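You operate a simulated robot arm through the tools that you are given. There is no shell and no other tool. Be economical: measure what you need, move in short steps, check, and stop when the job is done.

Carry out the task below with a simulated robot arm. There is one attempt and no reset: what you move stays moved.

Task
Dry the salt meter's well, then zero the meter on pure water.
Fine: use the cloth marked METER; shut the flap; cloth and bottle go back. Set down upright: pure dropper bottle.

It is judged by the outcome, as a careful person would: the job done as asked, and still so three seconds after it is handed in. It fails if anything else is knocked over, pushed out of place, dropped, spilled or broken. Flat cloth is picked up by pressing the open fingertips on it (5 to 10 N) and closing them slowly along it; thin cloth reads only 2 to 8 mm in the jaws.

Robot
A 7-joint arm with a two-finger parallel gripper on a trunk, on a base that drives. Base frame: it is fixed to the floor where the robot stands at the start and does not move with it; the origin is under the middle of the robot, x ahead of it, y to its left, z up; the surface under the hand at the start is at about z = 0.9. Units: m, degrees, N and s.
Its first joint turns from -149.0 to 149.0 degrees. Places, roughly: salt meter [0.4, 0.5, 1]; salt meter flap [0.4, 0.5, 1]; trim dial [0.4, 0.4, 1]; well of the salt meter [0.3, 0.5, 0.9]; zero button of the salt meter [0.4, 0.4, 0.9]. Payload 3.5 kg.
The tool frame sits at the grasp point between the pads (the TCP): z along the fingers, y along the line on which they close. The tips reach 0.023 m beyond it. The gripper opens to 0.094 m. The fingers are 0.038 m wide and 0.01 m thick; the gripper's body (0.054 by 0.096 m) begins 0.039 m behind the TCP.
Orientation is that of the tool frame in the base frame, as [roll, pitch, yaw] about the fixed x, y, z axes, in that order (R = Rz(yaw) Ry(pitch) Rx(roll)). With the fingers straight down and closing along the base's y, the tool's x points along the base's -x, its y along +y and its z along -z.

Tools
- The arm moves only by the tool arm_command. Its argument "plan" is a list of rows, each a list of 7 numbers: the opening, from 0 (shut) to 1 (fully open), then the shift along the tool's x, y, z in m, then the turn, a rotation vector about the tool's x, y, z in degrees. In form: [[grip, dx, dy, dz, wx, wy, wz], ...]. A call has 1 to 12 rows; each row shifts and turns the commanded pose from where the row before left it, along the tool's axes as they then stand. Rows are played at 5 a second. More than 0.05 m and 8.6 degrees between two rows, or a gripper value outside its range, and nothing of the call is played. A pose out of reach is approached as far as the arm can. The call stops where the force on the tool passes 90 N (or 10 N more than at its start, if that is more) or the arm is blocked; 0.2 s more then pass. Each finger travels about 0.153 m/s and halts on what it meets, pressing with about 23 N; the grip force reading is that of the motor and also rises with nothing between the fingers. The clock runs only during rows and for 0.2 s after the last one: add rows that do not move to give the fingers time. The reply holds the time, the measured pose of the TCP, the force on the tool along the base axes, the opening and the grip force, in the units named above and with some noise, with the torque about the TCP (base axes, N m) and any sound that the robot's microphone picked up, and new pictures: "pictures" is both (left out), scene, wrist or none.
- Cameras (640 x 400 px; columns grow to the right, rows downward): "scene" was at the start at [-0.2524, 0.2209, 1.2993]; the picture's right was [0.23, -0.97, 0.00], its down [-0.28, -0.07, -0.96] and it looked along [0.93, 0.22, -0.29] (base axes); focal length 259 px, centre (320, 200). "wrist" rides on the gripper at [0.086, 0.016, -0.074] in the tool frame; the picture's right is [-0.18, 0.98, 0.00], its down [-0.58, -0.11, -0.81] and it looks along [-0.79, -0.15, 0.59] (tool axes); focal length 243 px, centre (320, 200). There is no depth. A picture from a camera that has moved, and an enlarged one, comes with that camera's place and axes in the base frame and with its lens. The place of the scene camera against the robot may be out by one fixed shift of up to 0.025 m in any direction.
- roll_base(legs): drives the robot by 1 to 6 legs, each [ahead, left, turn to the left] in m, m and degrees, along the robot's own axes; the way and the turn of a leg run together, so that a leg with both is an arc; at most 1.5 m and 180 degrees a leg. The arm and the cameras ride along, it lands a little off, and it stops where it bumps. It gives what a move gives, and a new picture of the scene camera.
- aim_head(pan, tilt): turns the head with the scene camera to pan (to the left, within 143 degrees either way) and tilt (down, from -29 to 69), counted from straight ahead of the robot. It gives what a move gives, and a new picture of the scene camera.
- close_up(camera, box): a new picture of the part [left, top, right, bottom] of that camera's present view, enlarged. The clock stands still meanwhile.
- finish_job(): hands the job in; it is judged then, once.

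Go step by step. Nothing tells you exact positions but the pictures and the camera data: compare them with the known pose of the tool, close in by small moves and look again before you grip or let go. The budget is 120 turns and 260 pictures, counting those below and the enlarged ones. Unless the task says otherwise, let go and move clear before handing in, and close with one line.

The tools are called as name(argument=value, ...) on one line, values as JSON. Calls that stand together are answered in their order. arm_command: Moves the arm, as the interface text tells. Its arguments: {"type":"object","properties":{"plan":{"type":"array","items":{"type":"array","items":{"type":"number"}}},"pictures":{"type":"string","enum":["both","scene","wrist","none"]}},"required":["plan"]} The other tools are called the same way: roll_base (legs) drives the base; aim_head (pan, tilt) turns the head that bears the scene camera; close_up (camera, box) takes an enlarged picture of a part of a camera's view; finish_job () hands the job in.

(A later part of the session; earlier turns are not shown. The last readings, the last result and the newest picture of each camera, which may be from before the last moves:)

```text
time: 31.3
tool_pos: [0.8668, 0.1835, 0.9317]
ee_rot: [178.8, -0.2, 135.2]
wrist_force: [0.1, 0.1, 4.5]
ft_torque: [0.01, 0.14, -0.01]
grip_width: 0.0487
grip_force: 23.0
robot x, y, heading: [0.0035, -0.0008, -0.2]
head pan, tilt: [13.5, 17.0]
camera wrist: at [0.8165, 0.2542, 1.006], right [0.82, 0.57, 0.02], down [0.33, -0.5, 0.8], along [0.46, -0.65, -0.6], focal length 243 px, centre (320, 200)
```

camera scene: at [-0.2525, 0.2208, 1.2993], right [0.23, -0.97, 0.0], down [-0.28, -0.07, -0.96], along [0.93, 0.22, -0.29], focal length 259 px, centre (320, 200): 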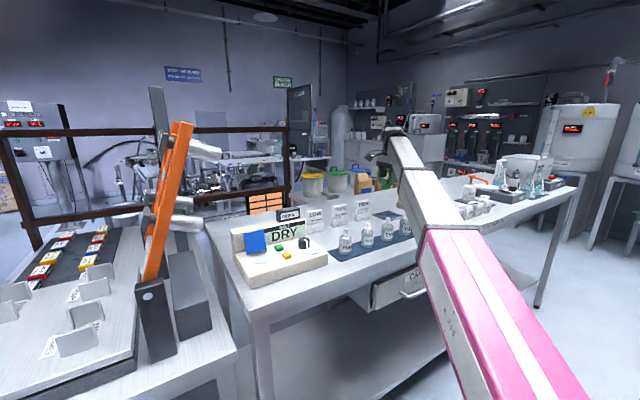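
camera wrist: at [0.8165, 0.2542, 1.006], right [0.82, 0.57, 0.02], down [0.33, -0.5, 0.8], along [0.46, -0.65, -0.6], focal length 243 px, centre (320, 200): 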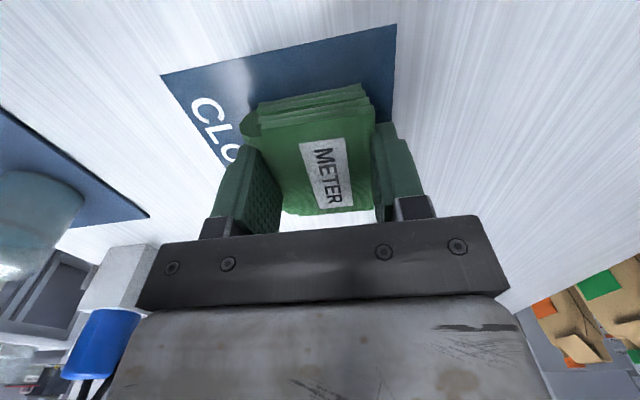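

It touches down with 4.5 N in the original spot, so I'll open slowly and rise.

arm_command(plan=[[0.6, 0, 0, 0, 0, 0, 0], [0.8, 0, 0, 0, 0, 0, 0], [1, 0, 0, 0, 0, 0, 0], [1, 0, 0, 0, 0, 0, 0], [1, 0, 0, -0.02, 0, 0, 0], [1, 0, 0, -0.04, 0, 0, 0], [1, 0, 0, -0.045, 0, 0, 0], [1, 0, 0, 0, 0, 0, 0]])

```text
time: 33.1
tool_pos: [0.865, 0.1797, 1.0372]
ee_rot: [178.9, -0.3, 135.2]
wrist_force: [-0.6, 0.8, -0.4]
ft_torque: [-0.01, 0.01, 0.01]
grip_width: 0.0939
grip_force: 0.1
robot x, y, heading: [0.001, 0.0006, -0.0]
head pan, tilt: [13.5, 17.0]
camera scene: at [-0.2524, 0.2208, 1.2993], right [0.23, -0.97, 0.0], down [-0.28, -0.07, -0.96], along [0.93, 0.22, -0.29], focal length 259 px, centre (320, 200)
camera wrist: at [0.8142, 0.2507, 1.1114], right [0.82, 0.57, 0.02], down [0.33, -0.5, 0.8], along [0.46, -0.65, -0.6], focal length 243 px, centre (320, 200)
```

scene: 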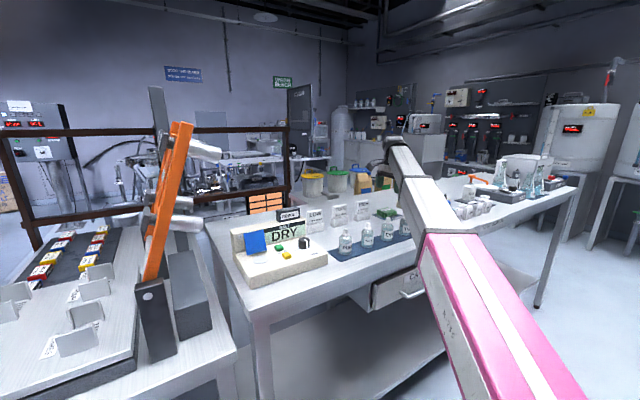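
wrist: 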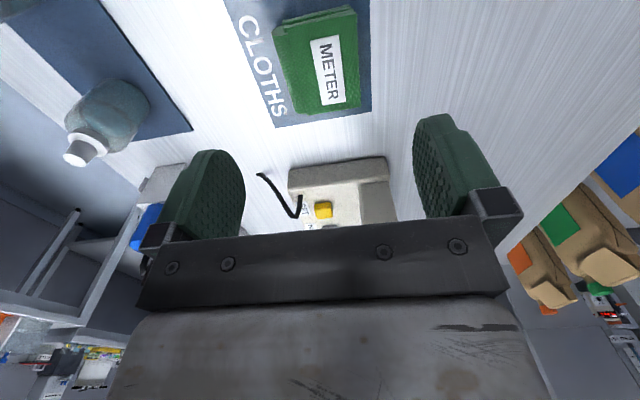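

The cloth is back in place. Next is the bottle: I'll need a nearly horizontal grip so I can invert it, which needs more room, so I'll check the floor behind-right before backing off.

aim_head(pan=-135, tilt=35)

```text
time: 35.4
tool_pos: [0.8647, 0.1788, 1.0366]
ee_rot: [178.8, -0.2, 135.2]
wrist_force: [0.9, 0.5, 0.6]
ft_torque: [0.05, 0.02, 0.0]
grip_width: 0.0942
grip_force: 0.1
robot x, y, heading: [0.0002, -0.0007, -0.0]
head pan, tilt: [-135.0, 35.0]
camera scene: at [-0.4055, 0.1367, 1.2706], right [-0.71, 0.71, 0.0], down [0.41, 0.41, -0.82], along [-0.58, -0.58, -0.57], focal length 259 px, centre (320, 200)
```

scene: 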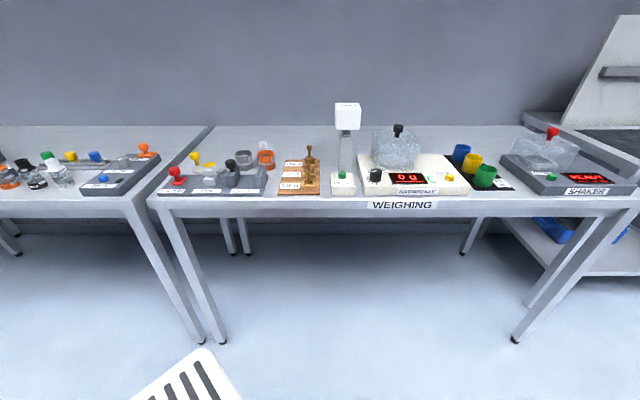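

There's another bench behind, with its edge about 0.7 m back along that direction, so backing off 0.17 m is safe. I'll raise the hand first, then drive.

arm_command(plan=[[1, 0, 0, -0.04, 0, 0, 0], [1, 0, 0, -0.04, 0, 0, 0], [1, 0, 0, 0, 0, 0, 0]], pictures="none")

roll_base(legs=[[-0.12, -0.12, 0]])

aim_head(pan=25, tilt=25)

```text
time: 36.2
tool_pos: [0.8651, 0.1814, 1.1171]
ee_rot: [178.8, -0.2, 135.3]
wrist_force: [0.0, 0.2, 0.0]
ft_torque: [0.01, -0.01, 0.03]
grip_width: 0.094
grip_force: 0.1
robot x, y, heading: [0.0017, -0.0031, 0.0]
head pan, tilt: [-135.0, 35.0]
```

```text
time: 37.7
tool_pos: [0.7445, 0.0639, 1.1168]
ee_rot: [178.7, -0.3, 135.4]
wrist_force: [0.5, 0.9, -0.6]
ft_torque: [0.0, 0.0, -0.02]
grip_width: 0.0939
grip_force: 0.0
robot x, y, heading: [-0.1162, -0.1204, -0.0]
head pan, tilt: [-135.0, 35.0]
camera scene: at [-0.526, 0.0146, 1.2705], right [-0.71, 0.7, 0.0], down [0.4, 0.41, -0.82], along [-0.58, -0.58, -0.57], focal length 259 px, centre (320, 200)
```

scene: 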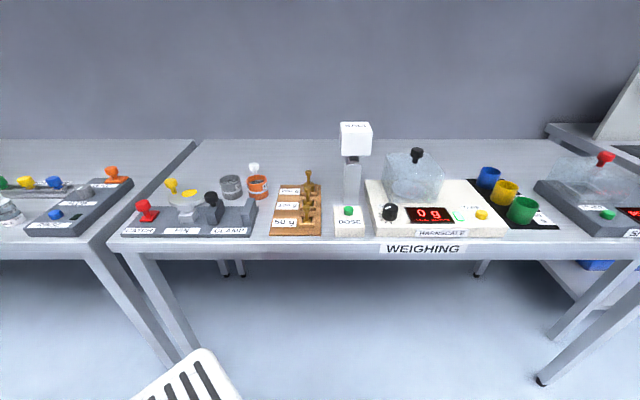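

```text
time: 40.1
tool_pos: [0.7457, 0.0646, 1.1165]
ee_rot: [178.9, -0.1, 135.5]
wrist_force: [-1.0, 0.4, -0.5]
ft_torque: [0.01, -0.01, 0.01]
grip_width: 0.094
grip_force: 0.1
robot x, y, heading: [-0.1215, -0.1203, 0.4]
head pan, tilt: [25.0, 25.0]
camera scene: at [-0.3807, 0.1164, 1.2863], right [0.43, -0.9, 0.0], down [-0.38, -0.18, -0.91], along [0.82, 0.39, -0.42], focal length 259 px, centre (320, 200)
```

scene: 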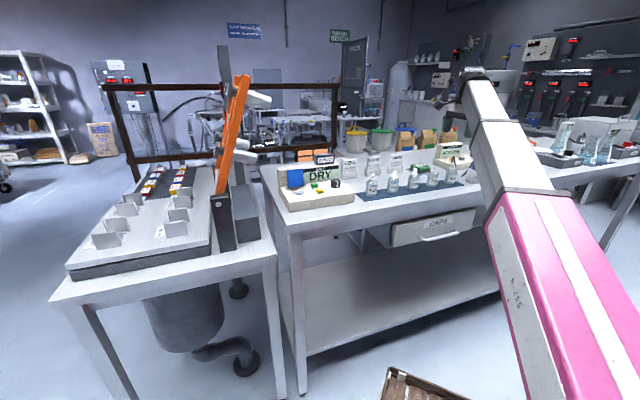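

The base backed off cleanly to (-0.12, -0.12). I'll turn the hand so the camera faces outward (yaw 45) before tilting it toward horizontal.

arm_command(plan=[[1, 0, 0, 0, 0, 0, 8], [1, 0, 0, 0, 0, 0, 8], [1, 0, 0, 0, 0, 0, 8], [1, 0, 0, 0, 0, 0, 8], [1, 0, 0, 0, 0, 0, 8], [1, 0, 0, 0, 0, 0, 8], [1, 0, 0, 0, 0, 0, 8], [1, 0, 0, 0, 0, 0, 8], [1, 0, 0, 0, 0, 0, 8], [1, 0, 0, 0, 0, 0, 8], [1, 0, 0, 0, 0, 0, 8], [1, 0, 0, 0, 0, 0, 3]])

```text
time: 42.7
tool_pos: [0.7449, 0.0641, 1.1155]
ee_rot: [-179.8, -1.3, 44.3]
wrist_force: [-0.3, -0.9, -0.3]
ft_torque: [0.01, 0.02, -0.03]
grip_width: 0.0938
grip_force: 0.1
robot x, y, heading: [-0.1182, -0.1184, 0.4]
head pan, tilt: [25.0, 25.0]
camera scene: at [-0.3807, 0.1165, 1.2863], right [0.43, -0.9, 0.0], down [-0.38, -0.18, -0.91], along [0.82, 0.39, -0.42], focal length 259 px, centre (320, 200)
camera wrist: at [0.8172, 0.1118, 1.1909], right [0.56, -0.83, -0.01], down [-0.5, -0.34, 0.79], along [-0.66, -0.44, -0.61], focal length 243 px, centre (320, 200)
```

scene: 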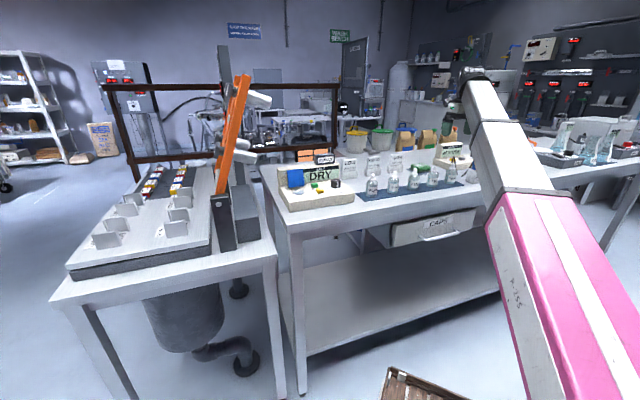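
wrist: 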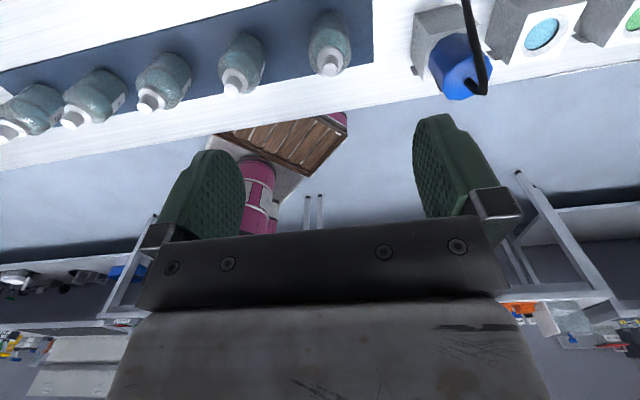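

All five bottles are visible from here, with PURE leftmost, near (0.49, 0.307). I'll tilt the hand up toward horizontal in steps.

arm_command(plan=[[1, 0, 0, 0, 0, 8, 0], [1, 0, 0, 0, 0, 8, 0], [1, 0, 0, 0, 0, 8, 0], [1, 0, 0, 0, 0, 8, 0], [1, 0, 0, 0, 0, 8, 0], [1, 0, 0, 0, 0, 8, 0], [1, 0, 0, 0, 0, 8, 0], [1, 0, 0, 0, 0, 8, 0], [1, 0, 0, 0, 0, 0, 0]])

```text
time: 44.7
tool_pos: [0.7431, 0.0631, 1.1153]
ee_rot: [-179.4, -65.3, 43.9]
wrist_force: [0.2, 0.2, -0.4]
ft_torque: [0.01, 0.02, -0.01]
grip_width: 0.0941
grip_force: 0.1
robot x, y, heading: [-0.1215, -0.1167, 0.3]
head pan, tilt: [25.0, 25.0]
camera scene: at [-0.3807, 0.1165, 1.2863], right [0.43, -0.9, 0.0], down [-0.38, -0.18, -0.91], along [0.82, 0.39, -0.42], focal length 259 px, centre (320, 200)
camera wrist: at [0.7337, 0.0296, 1.2249], right [0.63, -0.76, -0.17], down [-0.77, -0.6, -0.19], along [0.04, 0.25, -0.97], focal length 243 px, centre (320, 200)
```

scene: 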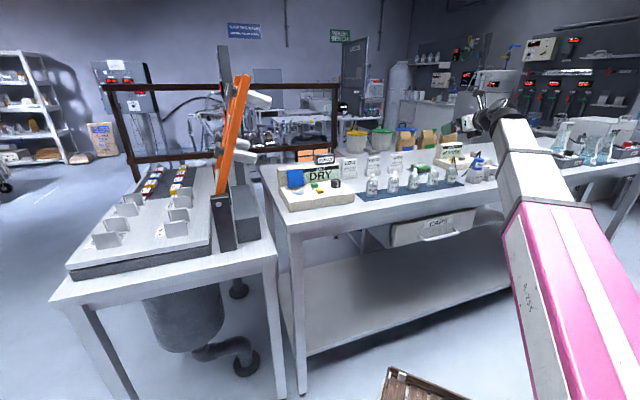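
wrist: 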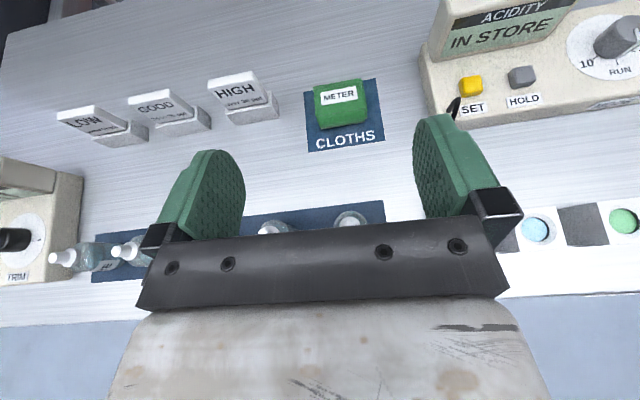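

The hand now points 25° below horizontal with the camera on top. I'll retreat toward the bench front, then slide left at height until lined up with PURE.

arm_command(plan=[[0.8, -0.0205, 0, -0.044, 0, 0, 0], [0.8, -0.0205, 0, -0.044, 0, 0, 0], [0.8, 0, -0.049, 0, 0, 0, 0], [0.8, 0, -0.049, 0, 0, 0, 0], [0.8, 0, -0.049, 0, 0, 0, 0], [0.8, 0, -0.049, 0, 0, 0, 0], [0.8, 0, -0.049, 0, 0, 0, 0], [0.8, 0, -0.049, 0, 0, 0, 0], [0.8, 0, -0.049, 0, 0, 0, 0], [0.8, 0, 0, 0, 0, 0, 0]])

```text
time: 46.9
tool_pos: [0.4344, 0.2397, 1.1146]
ee_rot: [-179.4, -65.2, 43.8]
wrist_force: [0.4, -0.3, -0.2]
ft_torque: [0.02, 0.0, 0.0]
grip_width: 0.0753
grip_force: 0.0
robot x, y, heading: [-0.1196, -0.1203, 0.1]
head pan, tilt: [25.0, 25.0]
camera scene: at [-0.3807, 0.1165, 1.2863], right [0.43, -0.9, 0.0], down [-0.38, -0.18, -0.91], along [0.82, 0.39, -0.42], focal length 259 px, centre (320, 200)
camera wrist: at [0.4237, 0.2061, 1.2244], right [0.63, -0.76, -0.17], down [-0.77, -0.6, -0.19], along [0.04, 0.25, -0.97], focal length 243 px, centre (320, 200)
```

scene: 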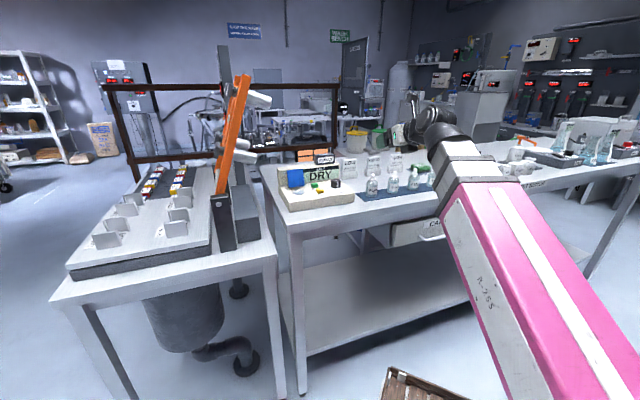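
wrist: 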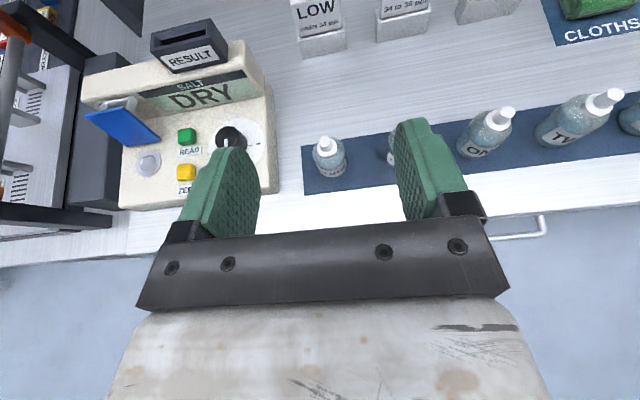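

PURE sits between the fingers in the view, at about e1 0.127, e2 0.557 in bench axes. I'll lower in front of it and re-check.

arm_command(plan=[[0.8, -0.0415, -0.0033, 0.0135, 0, 0, 0], [0.8, -0.0415, -0.0033, 0.0135, 0, 0, 0], [0.8, -0.0415, -0.0033, 0.0135, 0, 0, 0], [0.8, 0, 0, 0, 0, 0, 0]])

```text
time: 47.9
tool_pos: [0.4161, 0.2366, 0.9871]
ee_rot: [-179.4, -65.2, 44.0]
wrist_force: [-0.1, 0.4, 0.4]
ft_torque: [-0.04, -0.04, -0.01]
grip_width: 0.0751
grip_force: 0.1
robot x, y, heading: [-0.1192, -0.1191, 0.1]
head pan, tilt: [25.0, 25.0]
camera scene: at [-0.3807, 0.1165, 1.2863], right [0.43, -0.9, 0.0], down [-0.38, -0.18, -0.91], along [0.82, 0.39, -0.42], focal length 259 px, centre (320, 200)
camera wrist: at [0.4064, 0.2028, 1.0952], right [0.63, -0.76, -0.17], down [-0.77, -0.6, -0.19], along [0.04, 0.25, -0.97], focal length 243 px, centre (320, 200)
```

scene: 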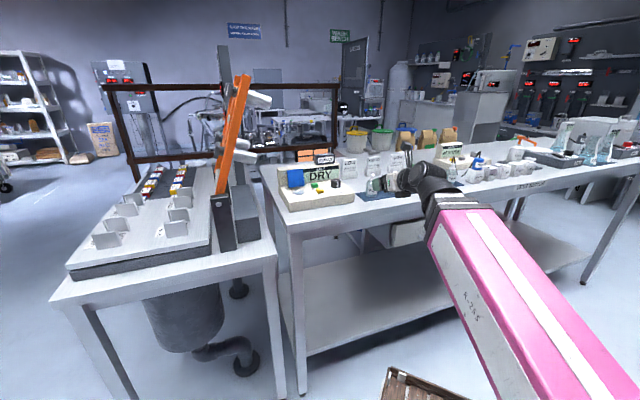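
wrist: 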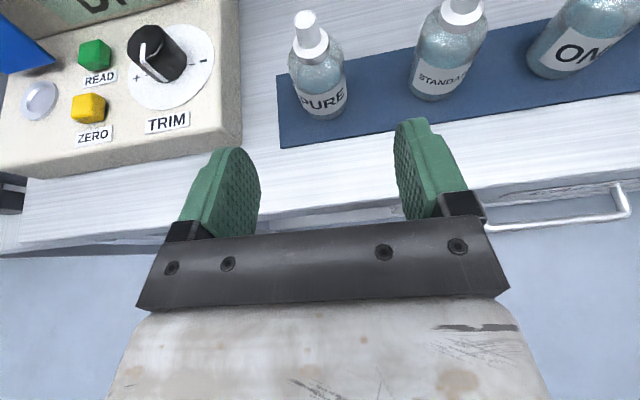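

I'm nicely lined up. I'll advance along the tool direction to bring the bottle between the pads.

arm_command(plan=[[0.8, -0.0025, -0.001, 0.03, 0, 0, 0], [0.8, -0.0025, -0.001, 0.03, 0, 0, 0], [0.8, -0.0026, -0.001, 0.025, 0, 0, 0], [0.8, 0, 0, 0, 0, 0, 0]])

close_up(camera="scene", box=[330, 130, 450, 220])

```text
time: 48.9
tool_pos: [0.4669, 0.2912, 0.9437]
ee_rot: [-179.4, -65.2, 43.9]
wrist_force: [0.6, 0.2, -0.2]
ft_torque: [0.0, 0.0, -0.01]
grip_width: 0.0754
grip_force: 0.0
robot x, y, heading: [-0.1211, -0.1186, 0.3]
head pan, tilt: [25.0, 25.0]
camera scene: at [-0.3807, 0.1165, 1.2863], right [0.43, -0.9, 0.0], down [-0.38, -0.18, -0.91], along [0.82, 0.39, -0.42], focal length 259 px, centre (320, 200)
camera wrist: at [0.4557, 0.2575, 1.0526], right [0.63, -0.76, -0.17], down [-0.77, -0.6, -0.19], along [0.04, 0.25, -0.97], focal length 243 px, centre (320, 200)
```

scene: 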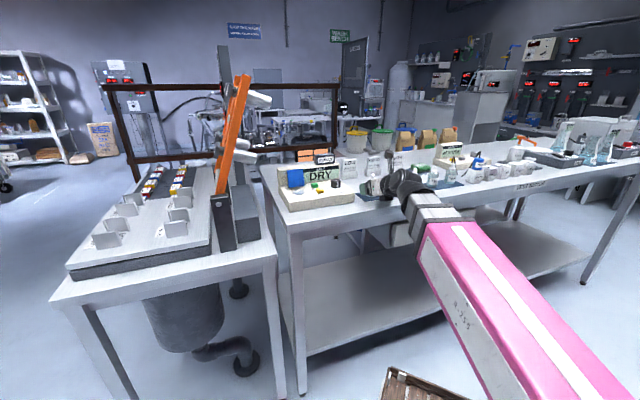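
wrist: 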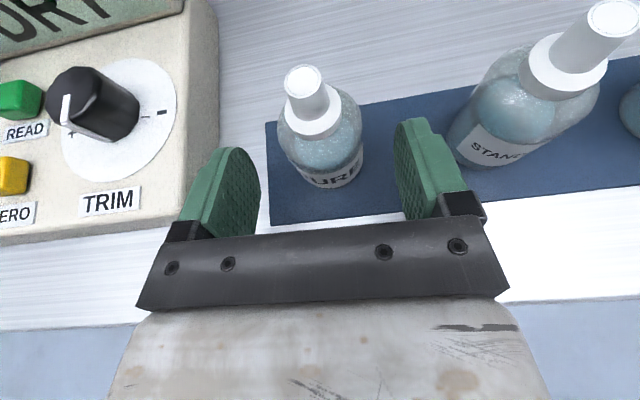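

```text
4.44 times, centred on (390, 175) of scene
camera zoom: at [-0.3807, 0.1165, 1.2863], right [0.43, -0.9, 0.0], down [-0.38, -0.18, -0.91], along [0.82, 0.39, -0.42], focal length 1152 px, centre (9, 311)
```

zoom: 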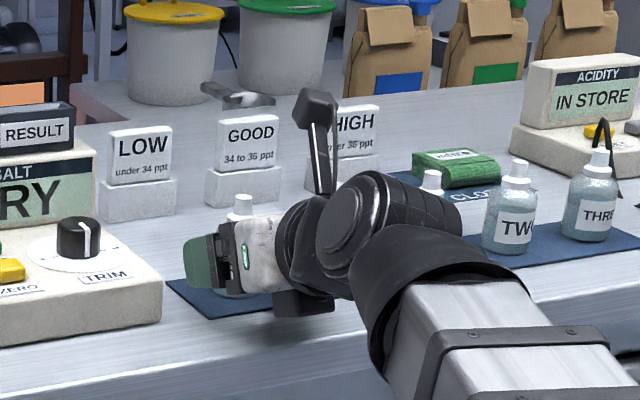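

The gap is good: about 19 mm more along the tool axis, then close gently.

arm_command(plan=[[0.8, 0, 0.001, 0.01, 0, 0, 0], [0.8, 0, 0, 0.009, 0, 0, 0], [0.8, 0, 0, 0, 0, 0, 0]], pictures="wrist")

```text
time: 49.7
tool_pos: [0.4793, 0.3032, 0.9364]
ee_rot: [-179.4, -65.2, 43.9]
wrist_force: [-0.1, 0.2, -0.7]
ft_torque: [-0.01, 0.0, 0.03]
grip_width: 0.0752
grip_force: 0.2
robot x, y, heading: [-0.1193, -0.1226, 0.3]
head pan, tilt: [25.0, 25.0]
camera wrist: at [0.4687, 0.2688, 1.0452], right [0.63, -0.76, -0.17], down [-0.77, -0.6, -0.19], along [0.04, 0.25, -0.97], focal length 243 px, centre (320, 200)
```

wrist: 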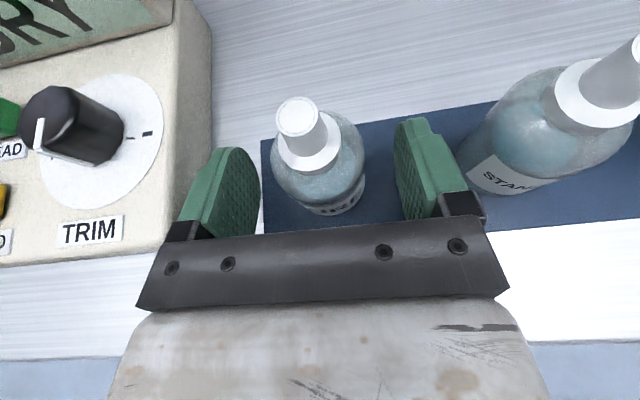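

The bottle is centred between the pads, so I'll close slowly.

arm_command(plan=[[0.7, 0, 0, 0, 0, 0, 0], [0.6, 0, 0, 0, 0, 0, 0], [0.52, 0, 0, 0, 0, 0, 0], [0.47, 0, 0, 0, 0, 0, 0], [0.43, 0, 0, 0, 0, 0, 0], [0.39, 0, 0, 0, 0, 0, 0], [0.37, 0, 0, 0, 0, 0, 0]], pictures="wrist")

```text
time: 51.3
tool_pos: [0.4798, 0.3027, 0.937]
ee_rot: [-179.4, -65.1, 43.8]
wrist_force: [0.6, 1.1, 2.4]
ft_torque: [0.01, -0.04, 0.01]
grip_width: 0.0386
grip_force: 23.1
robot x, y, heading: [-0.1197, -0.1212, -0.2]
head pan, tilt: [25.0, 25.0]
camera wrist: at [0.4686, 0.2687, 1.0454], right [0.63, -0.76, -0.17], down [-0.77, -0.6, -0.19], along [0.04, 0.25, -0.97], focal length 243 px, centre (320, 200)
```

wrist: 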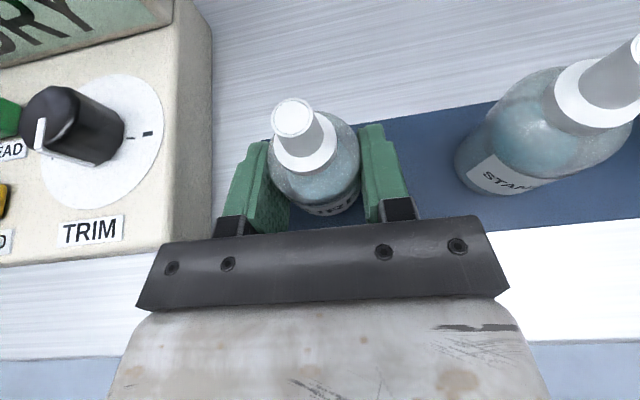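

The bottle is held at 38.6 mm. I'll lift it 4 cm straight up and check.

arm_command(plan=[[0.35, 0.0182, 0, -0.0084, 0, 0, 0], [0.35, 0.0182, 0, -0.0084, 0, 0, 0], [0.35, 0, 0, 0, 0, 0, 0]], pictures="wrist")

close_up(camera="scene", box=[330, 130, 450, 220])

```text
time: 52.1
tool_pos: [0.4797, 0.3019, 0.9767]
ee_rot: [-179.4, -65.1, 43.8]
wrist_force: [-0.1, 0.5, 0.0]
ft_torque: [0.01, -0.03, 0.02]
grip_width: 0.0388
grip_force: 22.5
robot x, y, heading: [-0.123, -0.1191, 0.2]
head pan, tilt: [25.0, 25.0]
camera wrist: at [0.4683, 0.2677, 1.0853], right [0.63, -0.76, -0.17], down [-0.77, -0.6, -0.19], along [0.04, 0.25, -0.97], focal length 243 px, centre (320, 200)
```

wrist: 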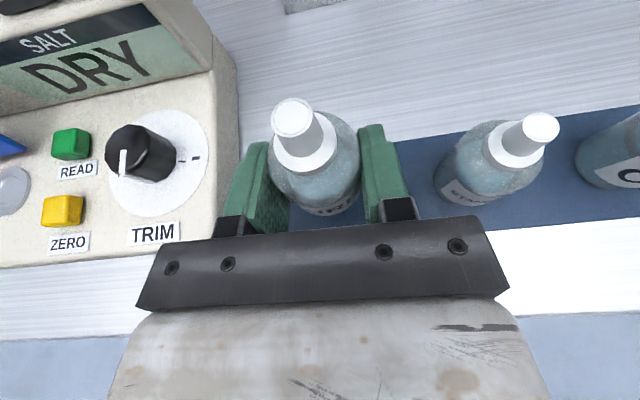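

```text
4.44 times, centred on (390, 175) of scene
camera zoom: at [-0.3807, 0.1165, 1.2863], right [0.43, -0.9, 0.0], down [-0.38, -0.18, -0.91], along [0.82, 0.39, -0.42], focal length 1152 px, centre (9, 311)
```

zoom: 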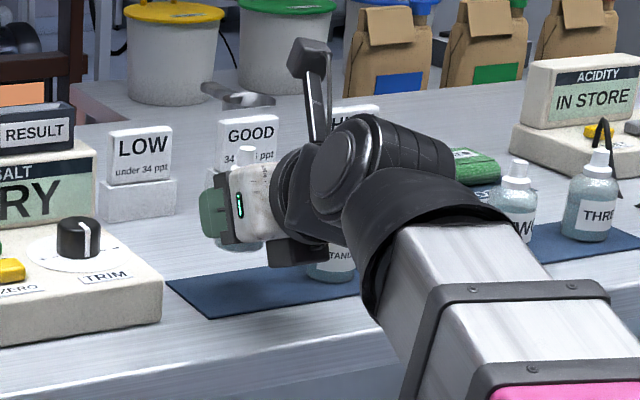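

The bottle is lifted. I'll raise it further and slide left until it's beside the well, staying upright, so I can line up before tipping.

arm_command(plan=[[0.35, 0.0408, 0, -0.0189, 0, 0, 0], [0.35, 0.0408, 0, -0.0189, 0, 0, 0], [0.35, 0, -0.0438, 0, 0, 0, 0], [0.35, 0, -0.0438, 0, 0, 0, 0], [0.35, 0, -0.0438, 0, 0, 0, 0], [0.35, 0, -0.0438, 0, 0, 0, 0], [0.35, 0, -0.0438, 0, 0, 0, 0], [0.35, 0, 0, 0, 0, 0, 0]])

```text
time: 53.9
tool_pos: [0.3864, 0.4021, 1.0608]
ee_rot: [179.4, -65.5, 47.6]
wrist_force: [-0.3, 0.9, -1.2]
ft_torque: [-0.01, 0.01, -0.02]
grip_width: 0.0389
grip_force: 23.2
out of reach, approached as far as the arm can: row 5, 6, 7
robot x, y, heading: [-0.1186, -0.1208, 0.4]
head pan, tilt: [25.0, 25.0]
camera scene: at [-0.3807, 0.1165, 1.2863], right [0.43, -0.9, 0.0], down [-0.38, -0.18, -0.91], along [0.82, 0.39, -0.42], focal length 259 px, centre (320, 200)
camera wrist: at [0.3749, 0.368, 1.1681], right [0.67, -0.73, -0.16], down [-0.74, -0.64, -0.19], along [0.04, 0.25, -0.97], focal length 243 px, centre (320, 200)
```

scene: 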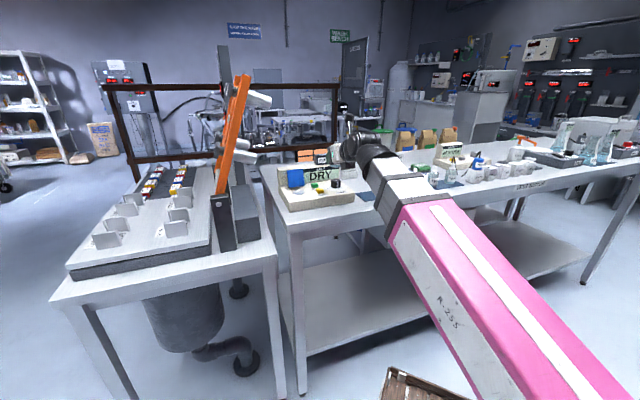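
wrist: 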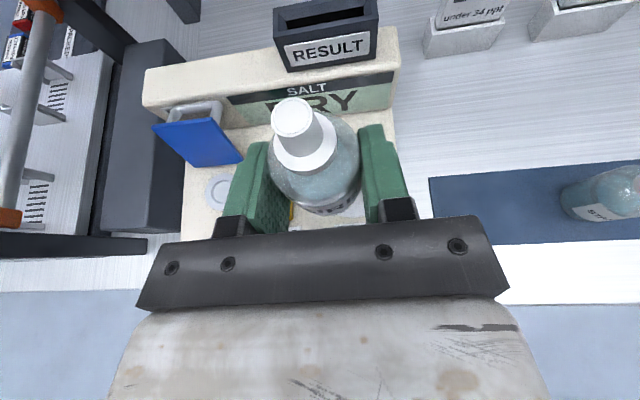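

The arm hit a wrist limit while sliding left. Rolling the bottle partway should relieve it, with the nozzle staying above horizontal. I'll roll 48° and see.

arm_command(plan=[[0.35, 0, 0, 0, 0, 0, -8], [0.35, 0, 0, 0, 0, 0, -8], [0.35, 0, 0, 0, 0, 0, -8], [0.35, 0, 0, 0, 0, 0, -8], [0.35, 0, 0, 0, 0, 0, -8], [0.35, 0, 0, 0, 0, 0, -8], [0.35, 0, 0, 0, 0, 0, 0]])

```text
time: 55.5
tool_pos: [0.3846, 0.4006, 1.0583]
ee_rot: [122.0, -37.5, 113.7]
wrist_force: [-0.4, -0.5, 0.2]
ft_torque: [-0.02, -0.02, -0.01]
grip_width: 0.0389
grip_force: 23.2
robot x, y, heading: [-0.1192, -0.1209, 0.3]
head pan, tilt: [25.0, 25.0]
camera scene: at [-0.3807, 0.1165, 1.2863], right [0.43, -0.9, 0.0], down [-0.38, -0.18, -0.91], along [0.82, 0.39, -0.42], focal length 259 px, centre (320, 200)
camera wrist: at [0.3202, 0.4127, 1.1526], right [0.74, -0.39, 0.55], down [-0.41, -0.91, -0.09], along [0.53, -0.16, -0.83], focal length 243 px, centre (320, 200)
```

scene: 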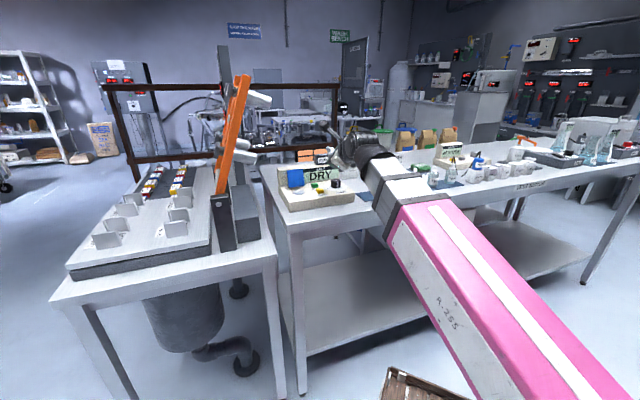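
wrist: 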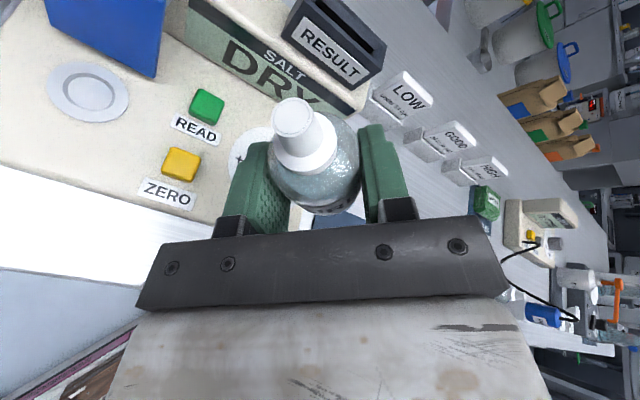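

The roll works and the well is confirmed at (0.3217, 0.515). I'll move to just beside it at z 1.075.

arm_command(plan=[[0.35, 0.0281, -0.0102, 0.0109, 0, 0, 0], [0.35, 0.0281, -0.0102, 0.0109, 0, 0, 0], [0.35, 0.0281, -0.0102, 0.0109, 0, 0, 0], [0.35, 0, 0, 0, 0, 0, 0]])

```text
time: 56.5
tool_pos: [0.3551, 0.4917, 1.0746]
ee_rot: [122.0, -37.6, 113.5]
wrist_force: [-0.7, 0.1, -0.6]
ft_torque: [-0.01, -0.01, 0.02]
grip_width: 0.0389
grip_force: 22.6
robot x, y, heading: [-0.1205, -0.1206, 0.2]
head pan, tilt: [25.0, 25.0]
camera scene: at [-0.3807, 0.1165, 1.2863], right [0.43, -0.9, 0.0], down [-0.38, -0.18, -0.91], along [0.82, 0.39, -0.42], focal length 259 px, centre (320, 200)
camera wrist: at [0.2913, 0.5035, 1.1695], right [0.74, -0.39, 0.55], down [-0.41, -0.91, -0.09], along [0.53, -0.16, -0.83], focal length 243 px, centre (320, 200)
```

scene: 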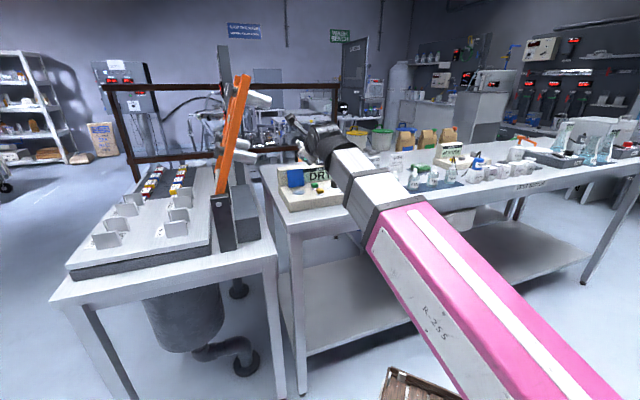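
wrist: 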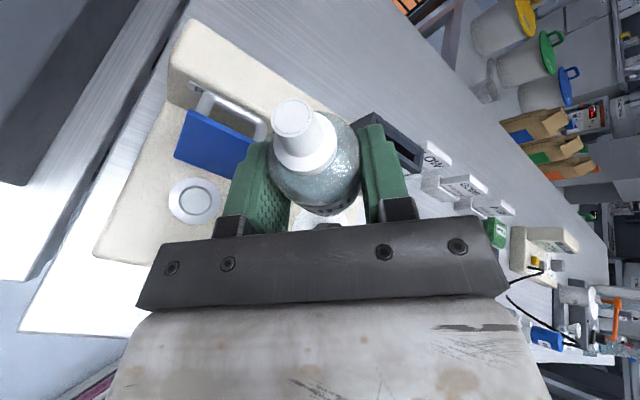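

Everything lines up: after rolling to about 88° the nozzle tip will be right over the well while still slightly up. I'll roll to there and level the tool.

arm_command(plan=[[0.35, 0, 0, 0, 0, 0, -8], [0.35, 0, 0, 0, 0, 0, -8], [0.35, 0, 0, 0, 0, 0, -8], [0.35, 0, 0, 0, 0, 0, -8], [0.35, 0, 0, 0, 0, 0, -6], [0.35, 0, 0, 0, 0, 0, 0]])

close_up(camera="scene", box=[260, 120, 380, 220])

```text
time: 57.9
tool_pos: [0.3578, 0.4905, 1.076]
ee_rot: [115.0, -3.8, 132.8]
wrist_force: [0.6, 0.7, -0.2]
ft_torque: [-0.01, 0.0, 0.0]
grip_width: 0.039
grip_force: 23.0
robot x, y, heading: [-0.1199, -0.1225, 0.1]
head pan, tilt: [25.0, 25.0]
camera scene: at [-0.3807, 0.1165, 1.2863], right [0.43, -0.9, 0.0], down [-0.38, -0.18, -0.91], along [0.82, 0.39, -0.42], focal length 259 px, centre (320, 200)
camera wrist: at [0.2561, 0.5111, 1.1267], right [0.47, 0.1, 0.88], down [-0.17, -0.97, 0.2], along [0.87, -0.24, -0.44], focal length 243 px, centre (320, 200)
```

scene: 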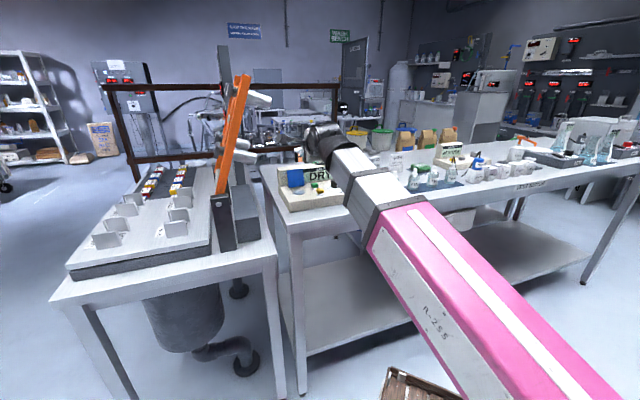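
wrist: 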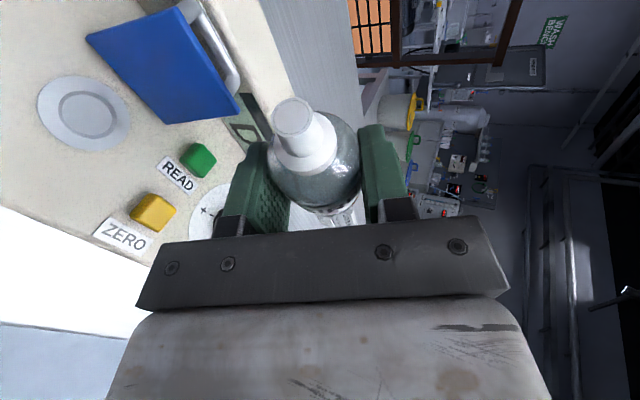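

```text
4.00 times, centred on (320, 170) of scene
camera zoom: at [-0.3807, 0.1165, 1.2863], right [0.43, -0.9, 0.0], down [-0.38, -0.18, -0.91], along [0.82, 0.39, -0.42], focal length 1037 px, centre (320, 320)
```

zoom: 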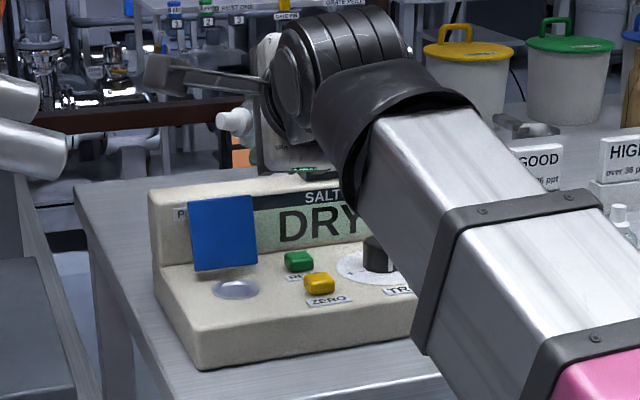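

The nozzle hovers over the well, still slightly up. Now I'll level the tool with a 25° pitch.

arm_command(plan=[[0.35, 0, 0, 0, -8.3, 0, 0], [0.35, 0, 0, 0, -8.3, 0, 0], [0.35, 0, 0, 0, -8.3, 0, 0], [0.35, 0, 0, 0, 0, 0, 0]])

close_up(camera="scene", box=[260, 120, 380, 220])

```text
time: 58.9
tool_pos: [0.3583, 0.4899, 1.0758]
ee_rot: [89.9, -3.9, 132.8]
wrist_force: [0.4, -0.9, -0.1]
ft_torque: [0.03, 0.01, -0.05]
grip_width: 0.0389
grip_force: 22.9
robot x, y, heading: [-0.1182, -0.1204, 0.3]
head pan, tilt: [25.0, 25.0]
camera scene: at [-0.3807, 0.1165, 1.2863], right [0.43, -0.9, 0.0], down [-0.38, -0.18, -0.91], along [0.82, 0.39, -0.42], focal length 259 px, centre (320, 200)
camera wrist: at [0.2449, 0.5027, 1.0969], right [0.17, -0.18, 0.97], down [-0.2, -0.97, -0.15], along [0.96, -0.17, -0.2], focal length 243 px, centre (320, 200)
```

scene: 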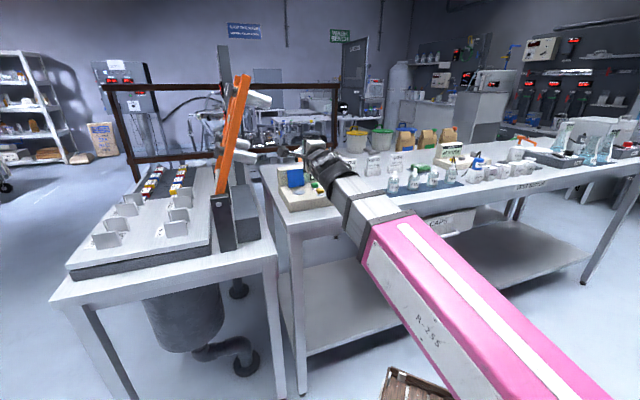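
wrist: 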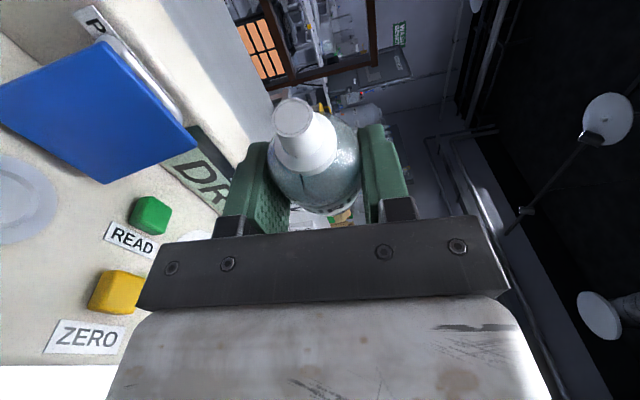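

```text
4.00 times, centred on (320, 170) of scene
camera zoom: at [-0.3807, 0.1165, 1.2863], right [0.43, -0.9, 0.0], down [-0.38, -0.18, -0.91], along [0.82, 0.39, -0.42], focal length 1037 px, centre (320, 320)
```

zoom: 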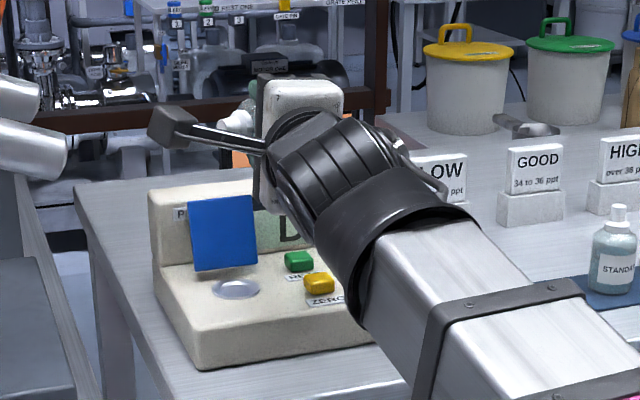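

Now the nozzle is level over the well. I'll roll on toward 134°, keeping the tip above the well, and check for drops.

arm_command(plan=[[0.35, 0, 0, 0, 0, 0, -8], [0.35, 0.0008, 0, 0, 0, 0, -8], [0.35, 0.0016, 0.0003, 0, 0, 0, -8], [0.35, 0.0023, 0.0008, 0, 0, 0, -8], [0.35, 0.0028, 0.0015, 0, 0, 0, -8], [0.35, 0.0031, 0.0023, 0, 0, 0, -8]], pictures="wrist")

close_up(camera="scene", box=[260, 120, 380, 220])

```text
time: 60.3
tool_pos: [0.3481, 0.4998, 1.076]
ee_rot: [90.0, 44.3, 132.8]
wrist_force: [-0.4, -0.2, -0.3]
ft_torque: [0.01, 0.0, -0.01]
grip_width: 0.0388
grip_force: 22.6
robot x, y, heading: [-0.1185, -0.1179, 0.1]
head pan, tilt: [25.0, 25.0]
camera wrist: at [0.2446, 0.5032, 1.0261], right [-0.38, 0.41, 0.83], down [-0.26, -0.91, 0.33], along [0.89, -0.09, 0.45], focal length 243 px, centre (320, 200)
```

wrist: 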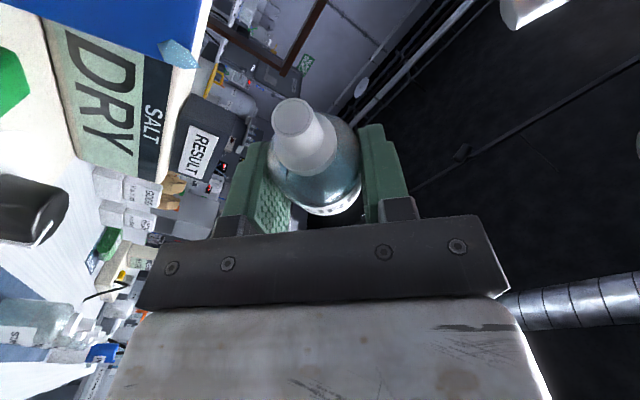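

```text
4.00 times, centred on (320, 170) of scene
camera zoom: at [-0.3807, 0.1165, 1.2863], right [0.43, -0.9, 0.0], down [-0.38, -0.18, -0.91], along [0.82, 0.39, -0.42], focal length 1037 px, centre (320, 320)
```

zoom: 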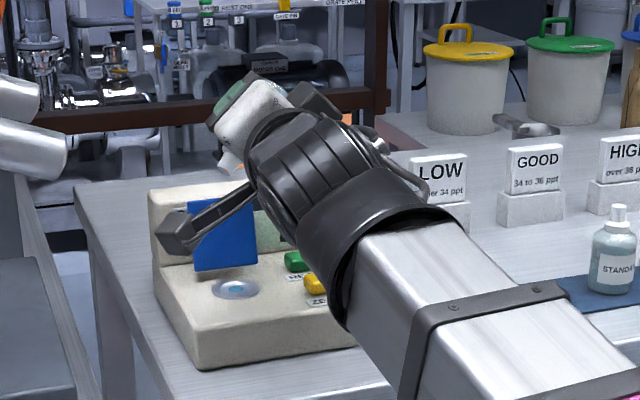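

Drops are falling and the well shows water, so I'll roll back to level right away, keeping the tip over the well.

arm_command(plan=[[0.35, -0.0028, -0.0027, 0, 0, 0, 8], [0.35, -0.0026, -0.0019, 0, 0, 0, 8], [0.35, -0.0022, -0.0011, 0, 0, 0, 8], [0.35, -0.0016, -0.0006, 0, 0, 0, 8], [0.35, -0.0008, 0, 0, 0, 0, 8], [0.35, 0, 0, 0, 0, 0, 8], [0.35, 0, 0, 0, 0, 0, 0]], pictures="wrist")

close_up(camera="scene", box=[270, 150, 350, 215])

```text
time: 61.9
tool_pos: [0.357, 0.4907, 1.0758]
ee_rot: [90.2, -4.0, 132.7]
wrist_force: [0.2, -0.1, -0.2]
ft_torque: [-0.03, -0.03, -0.01]
grip_width: 0.039
grip_force: 23.5
robot x, y, heading: [-0.1177, -0.1213, 0.1]
head pan, tilt: [25.0, 25.0]
camera wrist: at [0.2451, 0.5026, 1.0968], right [0.17, -0.19, 0.97], down [-0.2, -0.97, -0.15], along [0.96, -0.17, -0.2], focal length 243 px, centre (320, 200)
```

wrist: 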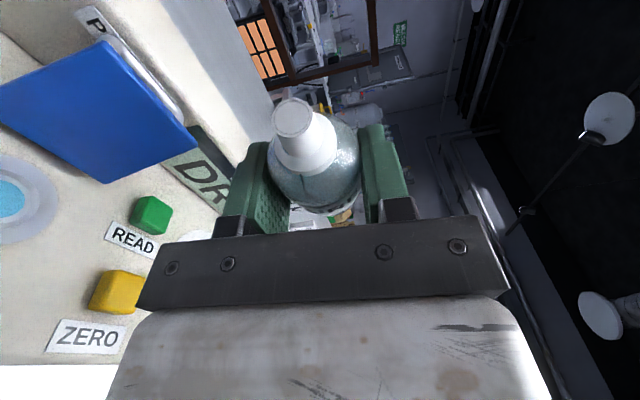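

```text
6.15 times, centred on (310, 182) of scene
camera zoom: at [-0.3807, 0.1165, 1.2863], right [0.43, -0.9, 0.0], down [-0.38, -0.18, -0.91], along [0.82, 0.39, -0.42], focal length 1595 px, centre (382, 308)
```

zoom: 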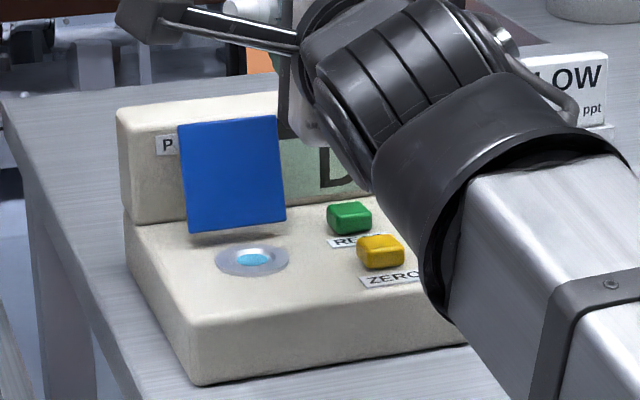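

Water is in the well with no spill visible. I'll go back to an upright-ish pose and read the display.

arm_command(plan=[[0.35, 0, 0, 0, 8.3, 0, 0], [0.35, 0, 0, 0, 8.3, 0, 0], [0.35, 0, 0, 0, 8.3, 0, 0], [0.35, 0, 0, 0, 0, 0, 8], [0.35, 0, 0, 0, 0, 0, 8], [0.35, 0, 0, 0, 0, 0, 8], [0.35, 0, 0, 0, 0, 0, 8], [0.35, 0, 0, 0, 0, 0, 6], [0.35, 0, 0, 0, 0, 0, 0]], pictures="wrist")

close_up(camera="scene", box=[270, 140, 360, 215])

```text
time: 63.9
tool_pos: [0.3582, 0.4893, 1.0766]
ee_rot: [122.1, -37.6, 113.6]
wrist_force: [0.6, 0.7, 0.2]
ft_torque: [0.0, -0.02, 0.0]
grip_width: 0.0389
grip_force: 23.2
robot x, y, heading: [-0.124, -0.1182, 0.2]
head pan, tilt: [25.0, 25.0]
camera wrist: at [0.2936, 0.5017, 1.1706], right [0.74, -0.39, 0.55], down [-0.41, -0.91, -0.09], along [0.53, -0.16, -0.83], focal length 243 px, centre (320, 200)
```

wrist: 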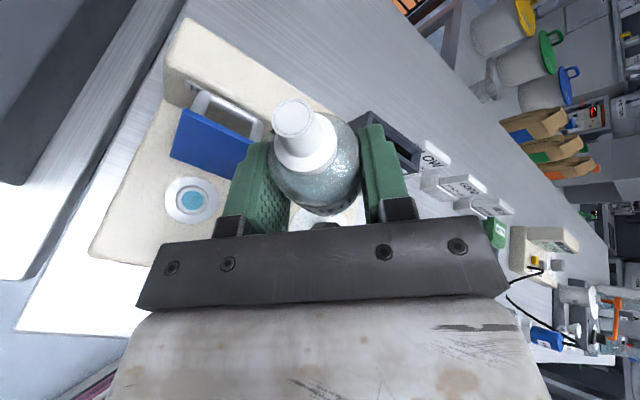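

```text
5.33 times, centred on (315, 178) of scene
camera zoom: at [-0.3807, 0.1165, 1.2863], right [0.43, -0.9, 0.0], down [-0.38, -0.18, -0.91], along [0.82, 0.39, -0.42], focal length 1382 px, centre (347, 320)
```

zoom: 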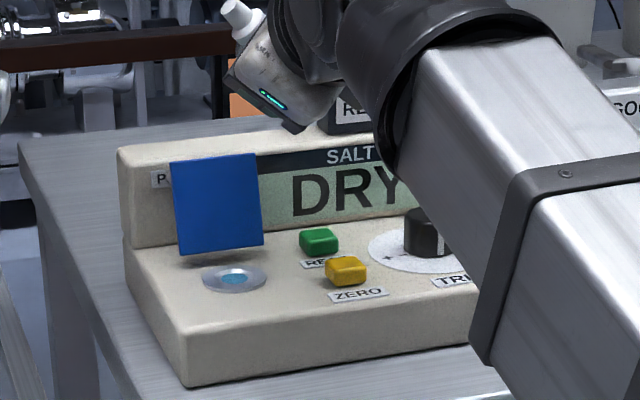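

The meter still reads DRY, so I'll check how much water is in the well.

close_up(camera="wrist", box=[130, 150, 250, 250])

```text
4.00 times, centred on (190, 200) of wrist
camera zoom: at [0.2936, 0.5017, 1.1706], right [0.74, -0.39, 0.55], down [-0.41, -0.91, -0.09], along [0.53, -0.16, -0.83], focal length 970 px, centre (840, 200)
```

zoom: 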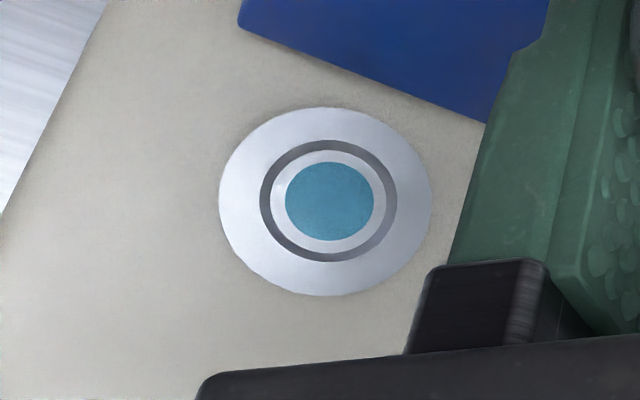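

The well is only partly filled, so I'll give it another short pour with the same motion.

arm_command(plan=[[0.35, 0, 0, 0, 0, 0, -8], [0.35, 0, 0, 0, 0, 0, -8], [0.35, 0, 0, 0, 0, 0, -8], [0.35, 0, 0, 0, 0, 0, -8], [0.35, 0, 0, 0, 0, 0, -6], [0.35, 0, 0, 0, -8.3, 0, 0], [0.35, 0, 0, 0, -8.3, 0, 0], [0.35, 0, 0, 0, -8.3, 0, 0], [0.35, 0, 0, 0, 0, 0, 0]], pictures="none")

arm_command(plan=[[0.35, 0, 0, 0, 0, 0, -8], [0.35, 0.0008, 0, 0, 0, 0, -8], [0.35, 0.0016, 0.0003, 0, 0, 0, -8], [0.35, 0.0023, 0.0008, 0, 0, 0, -8], [0.35, 0.0028, 0.0015, 0, 0, 0, -8], [0.35, 0.0031, 0.0023, 0, 0, 0, -8]], pictures="wrist")

close_up(camera="scene", box=[270, 140, 360, 215])

```text
time: 65.9
tool_pos: [0.3569, 0.4899, 1.0777]
ee_rot: [90.0, -3.9, 132.8]
wrist_force: [0.8, 0.5, -0.1]
ft_torque: [0.02, -0.02, 0.02]
grip_width: 0.0387
grip_force: 22.7
robot x, y, heading: [-0.1219, -0.1187, 0.2]
head pan, tilt: [25.0, 25.0]
```

```text
time: 67.3
tool_pos: [0.3504, 0.5006, 1.0762]
ee_rot: [90.1, 44.3, 132.8]
wrist_force: [-0.3, -0.9, -0.8]
ft_torque: [-0.03, 0.02, -0.01]
grip_width: 0.0391
grip_force: 23.0
robot x, y, heading: [-0.1224, -0.121, -0.0]
head pan, tilt: [25.0, 25.0]
camera wrist: at [0.2458, 0.5032, 1.026], right [-0.38, 0.41, 0.83], down [-0.26, -0.91, 0.33], along [0.89, -0.09, 0.45], focal length 243 px, centre (320, 200)
```

wrist: 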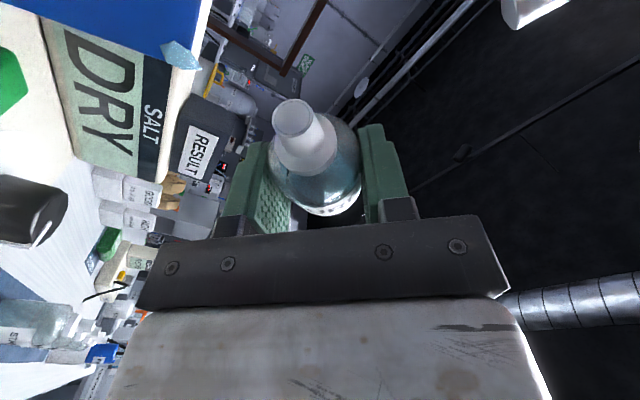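

```text
5.33 times, centred on (315, 178) of scene
camera zoom: at [-0.3807, 0.1165, 1.2863], right [0.43, -0.9, 0.0], down [-0.38, -0.18, -0.91], along [0.82, 0.39, -0.42], focal length 1382 px, centre (347, 320)
```

zoom: 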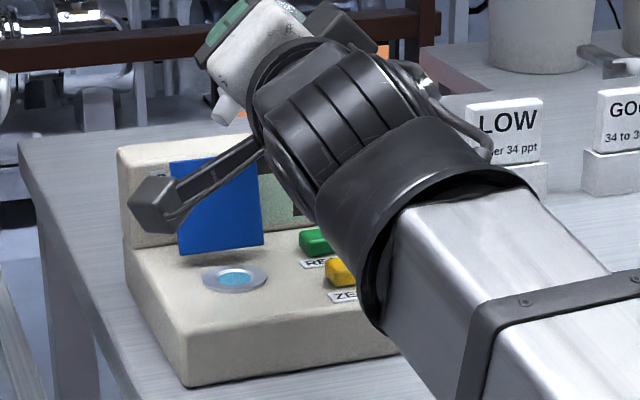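

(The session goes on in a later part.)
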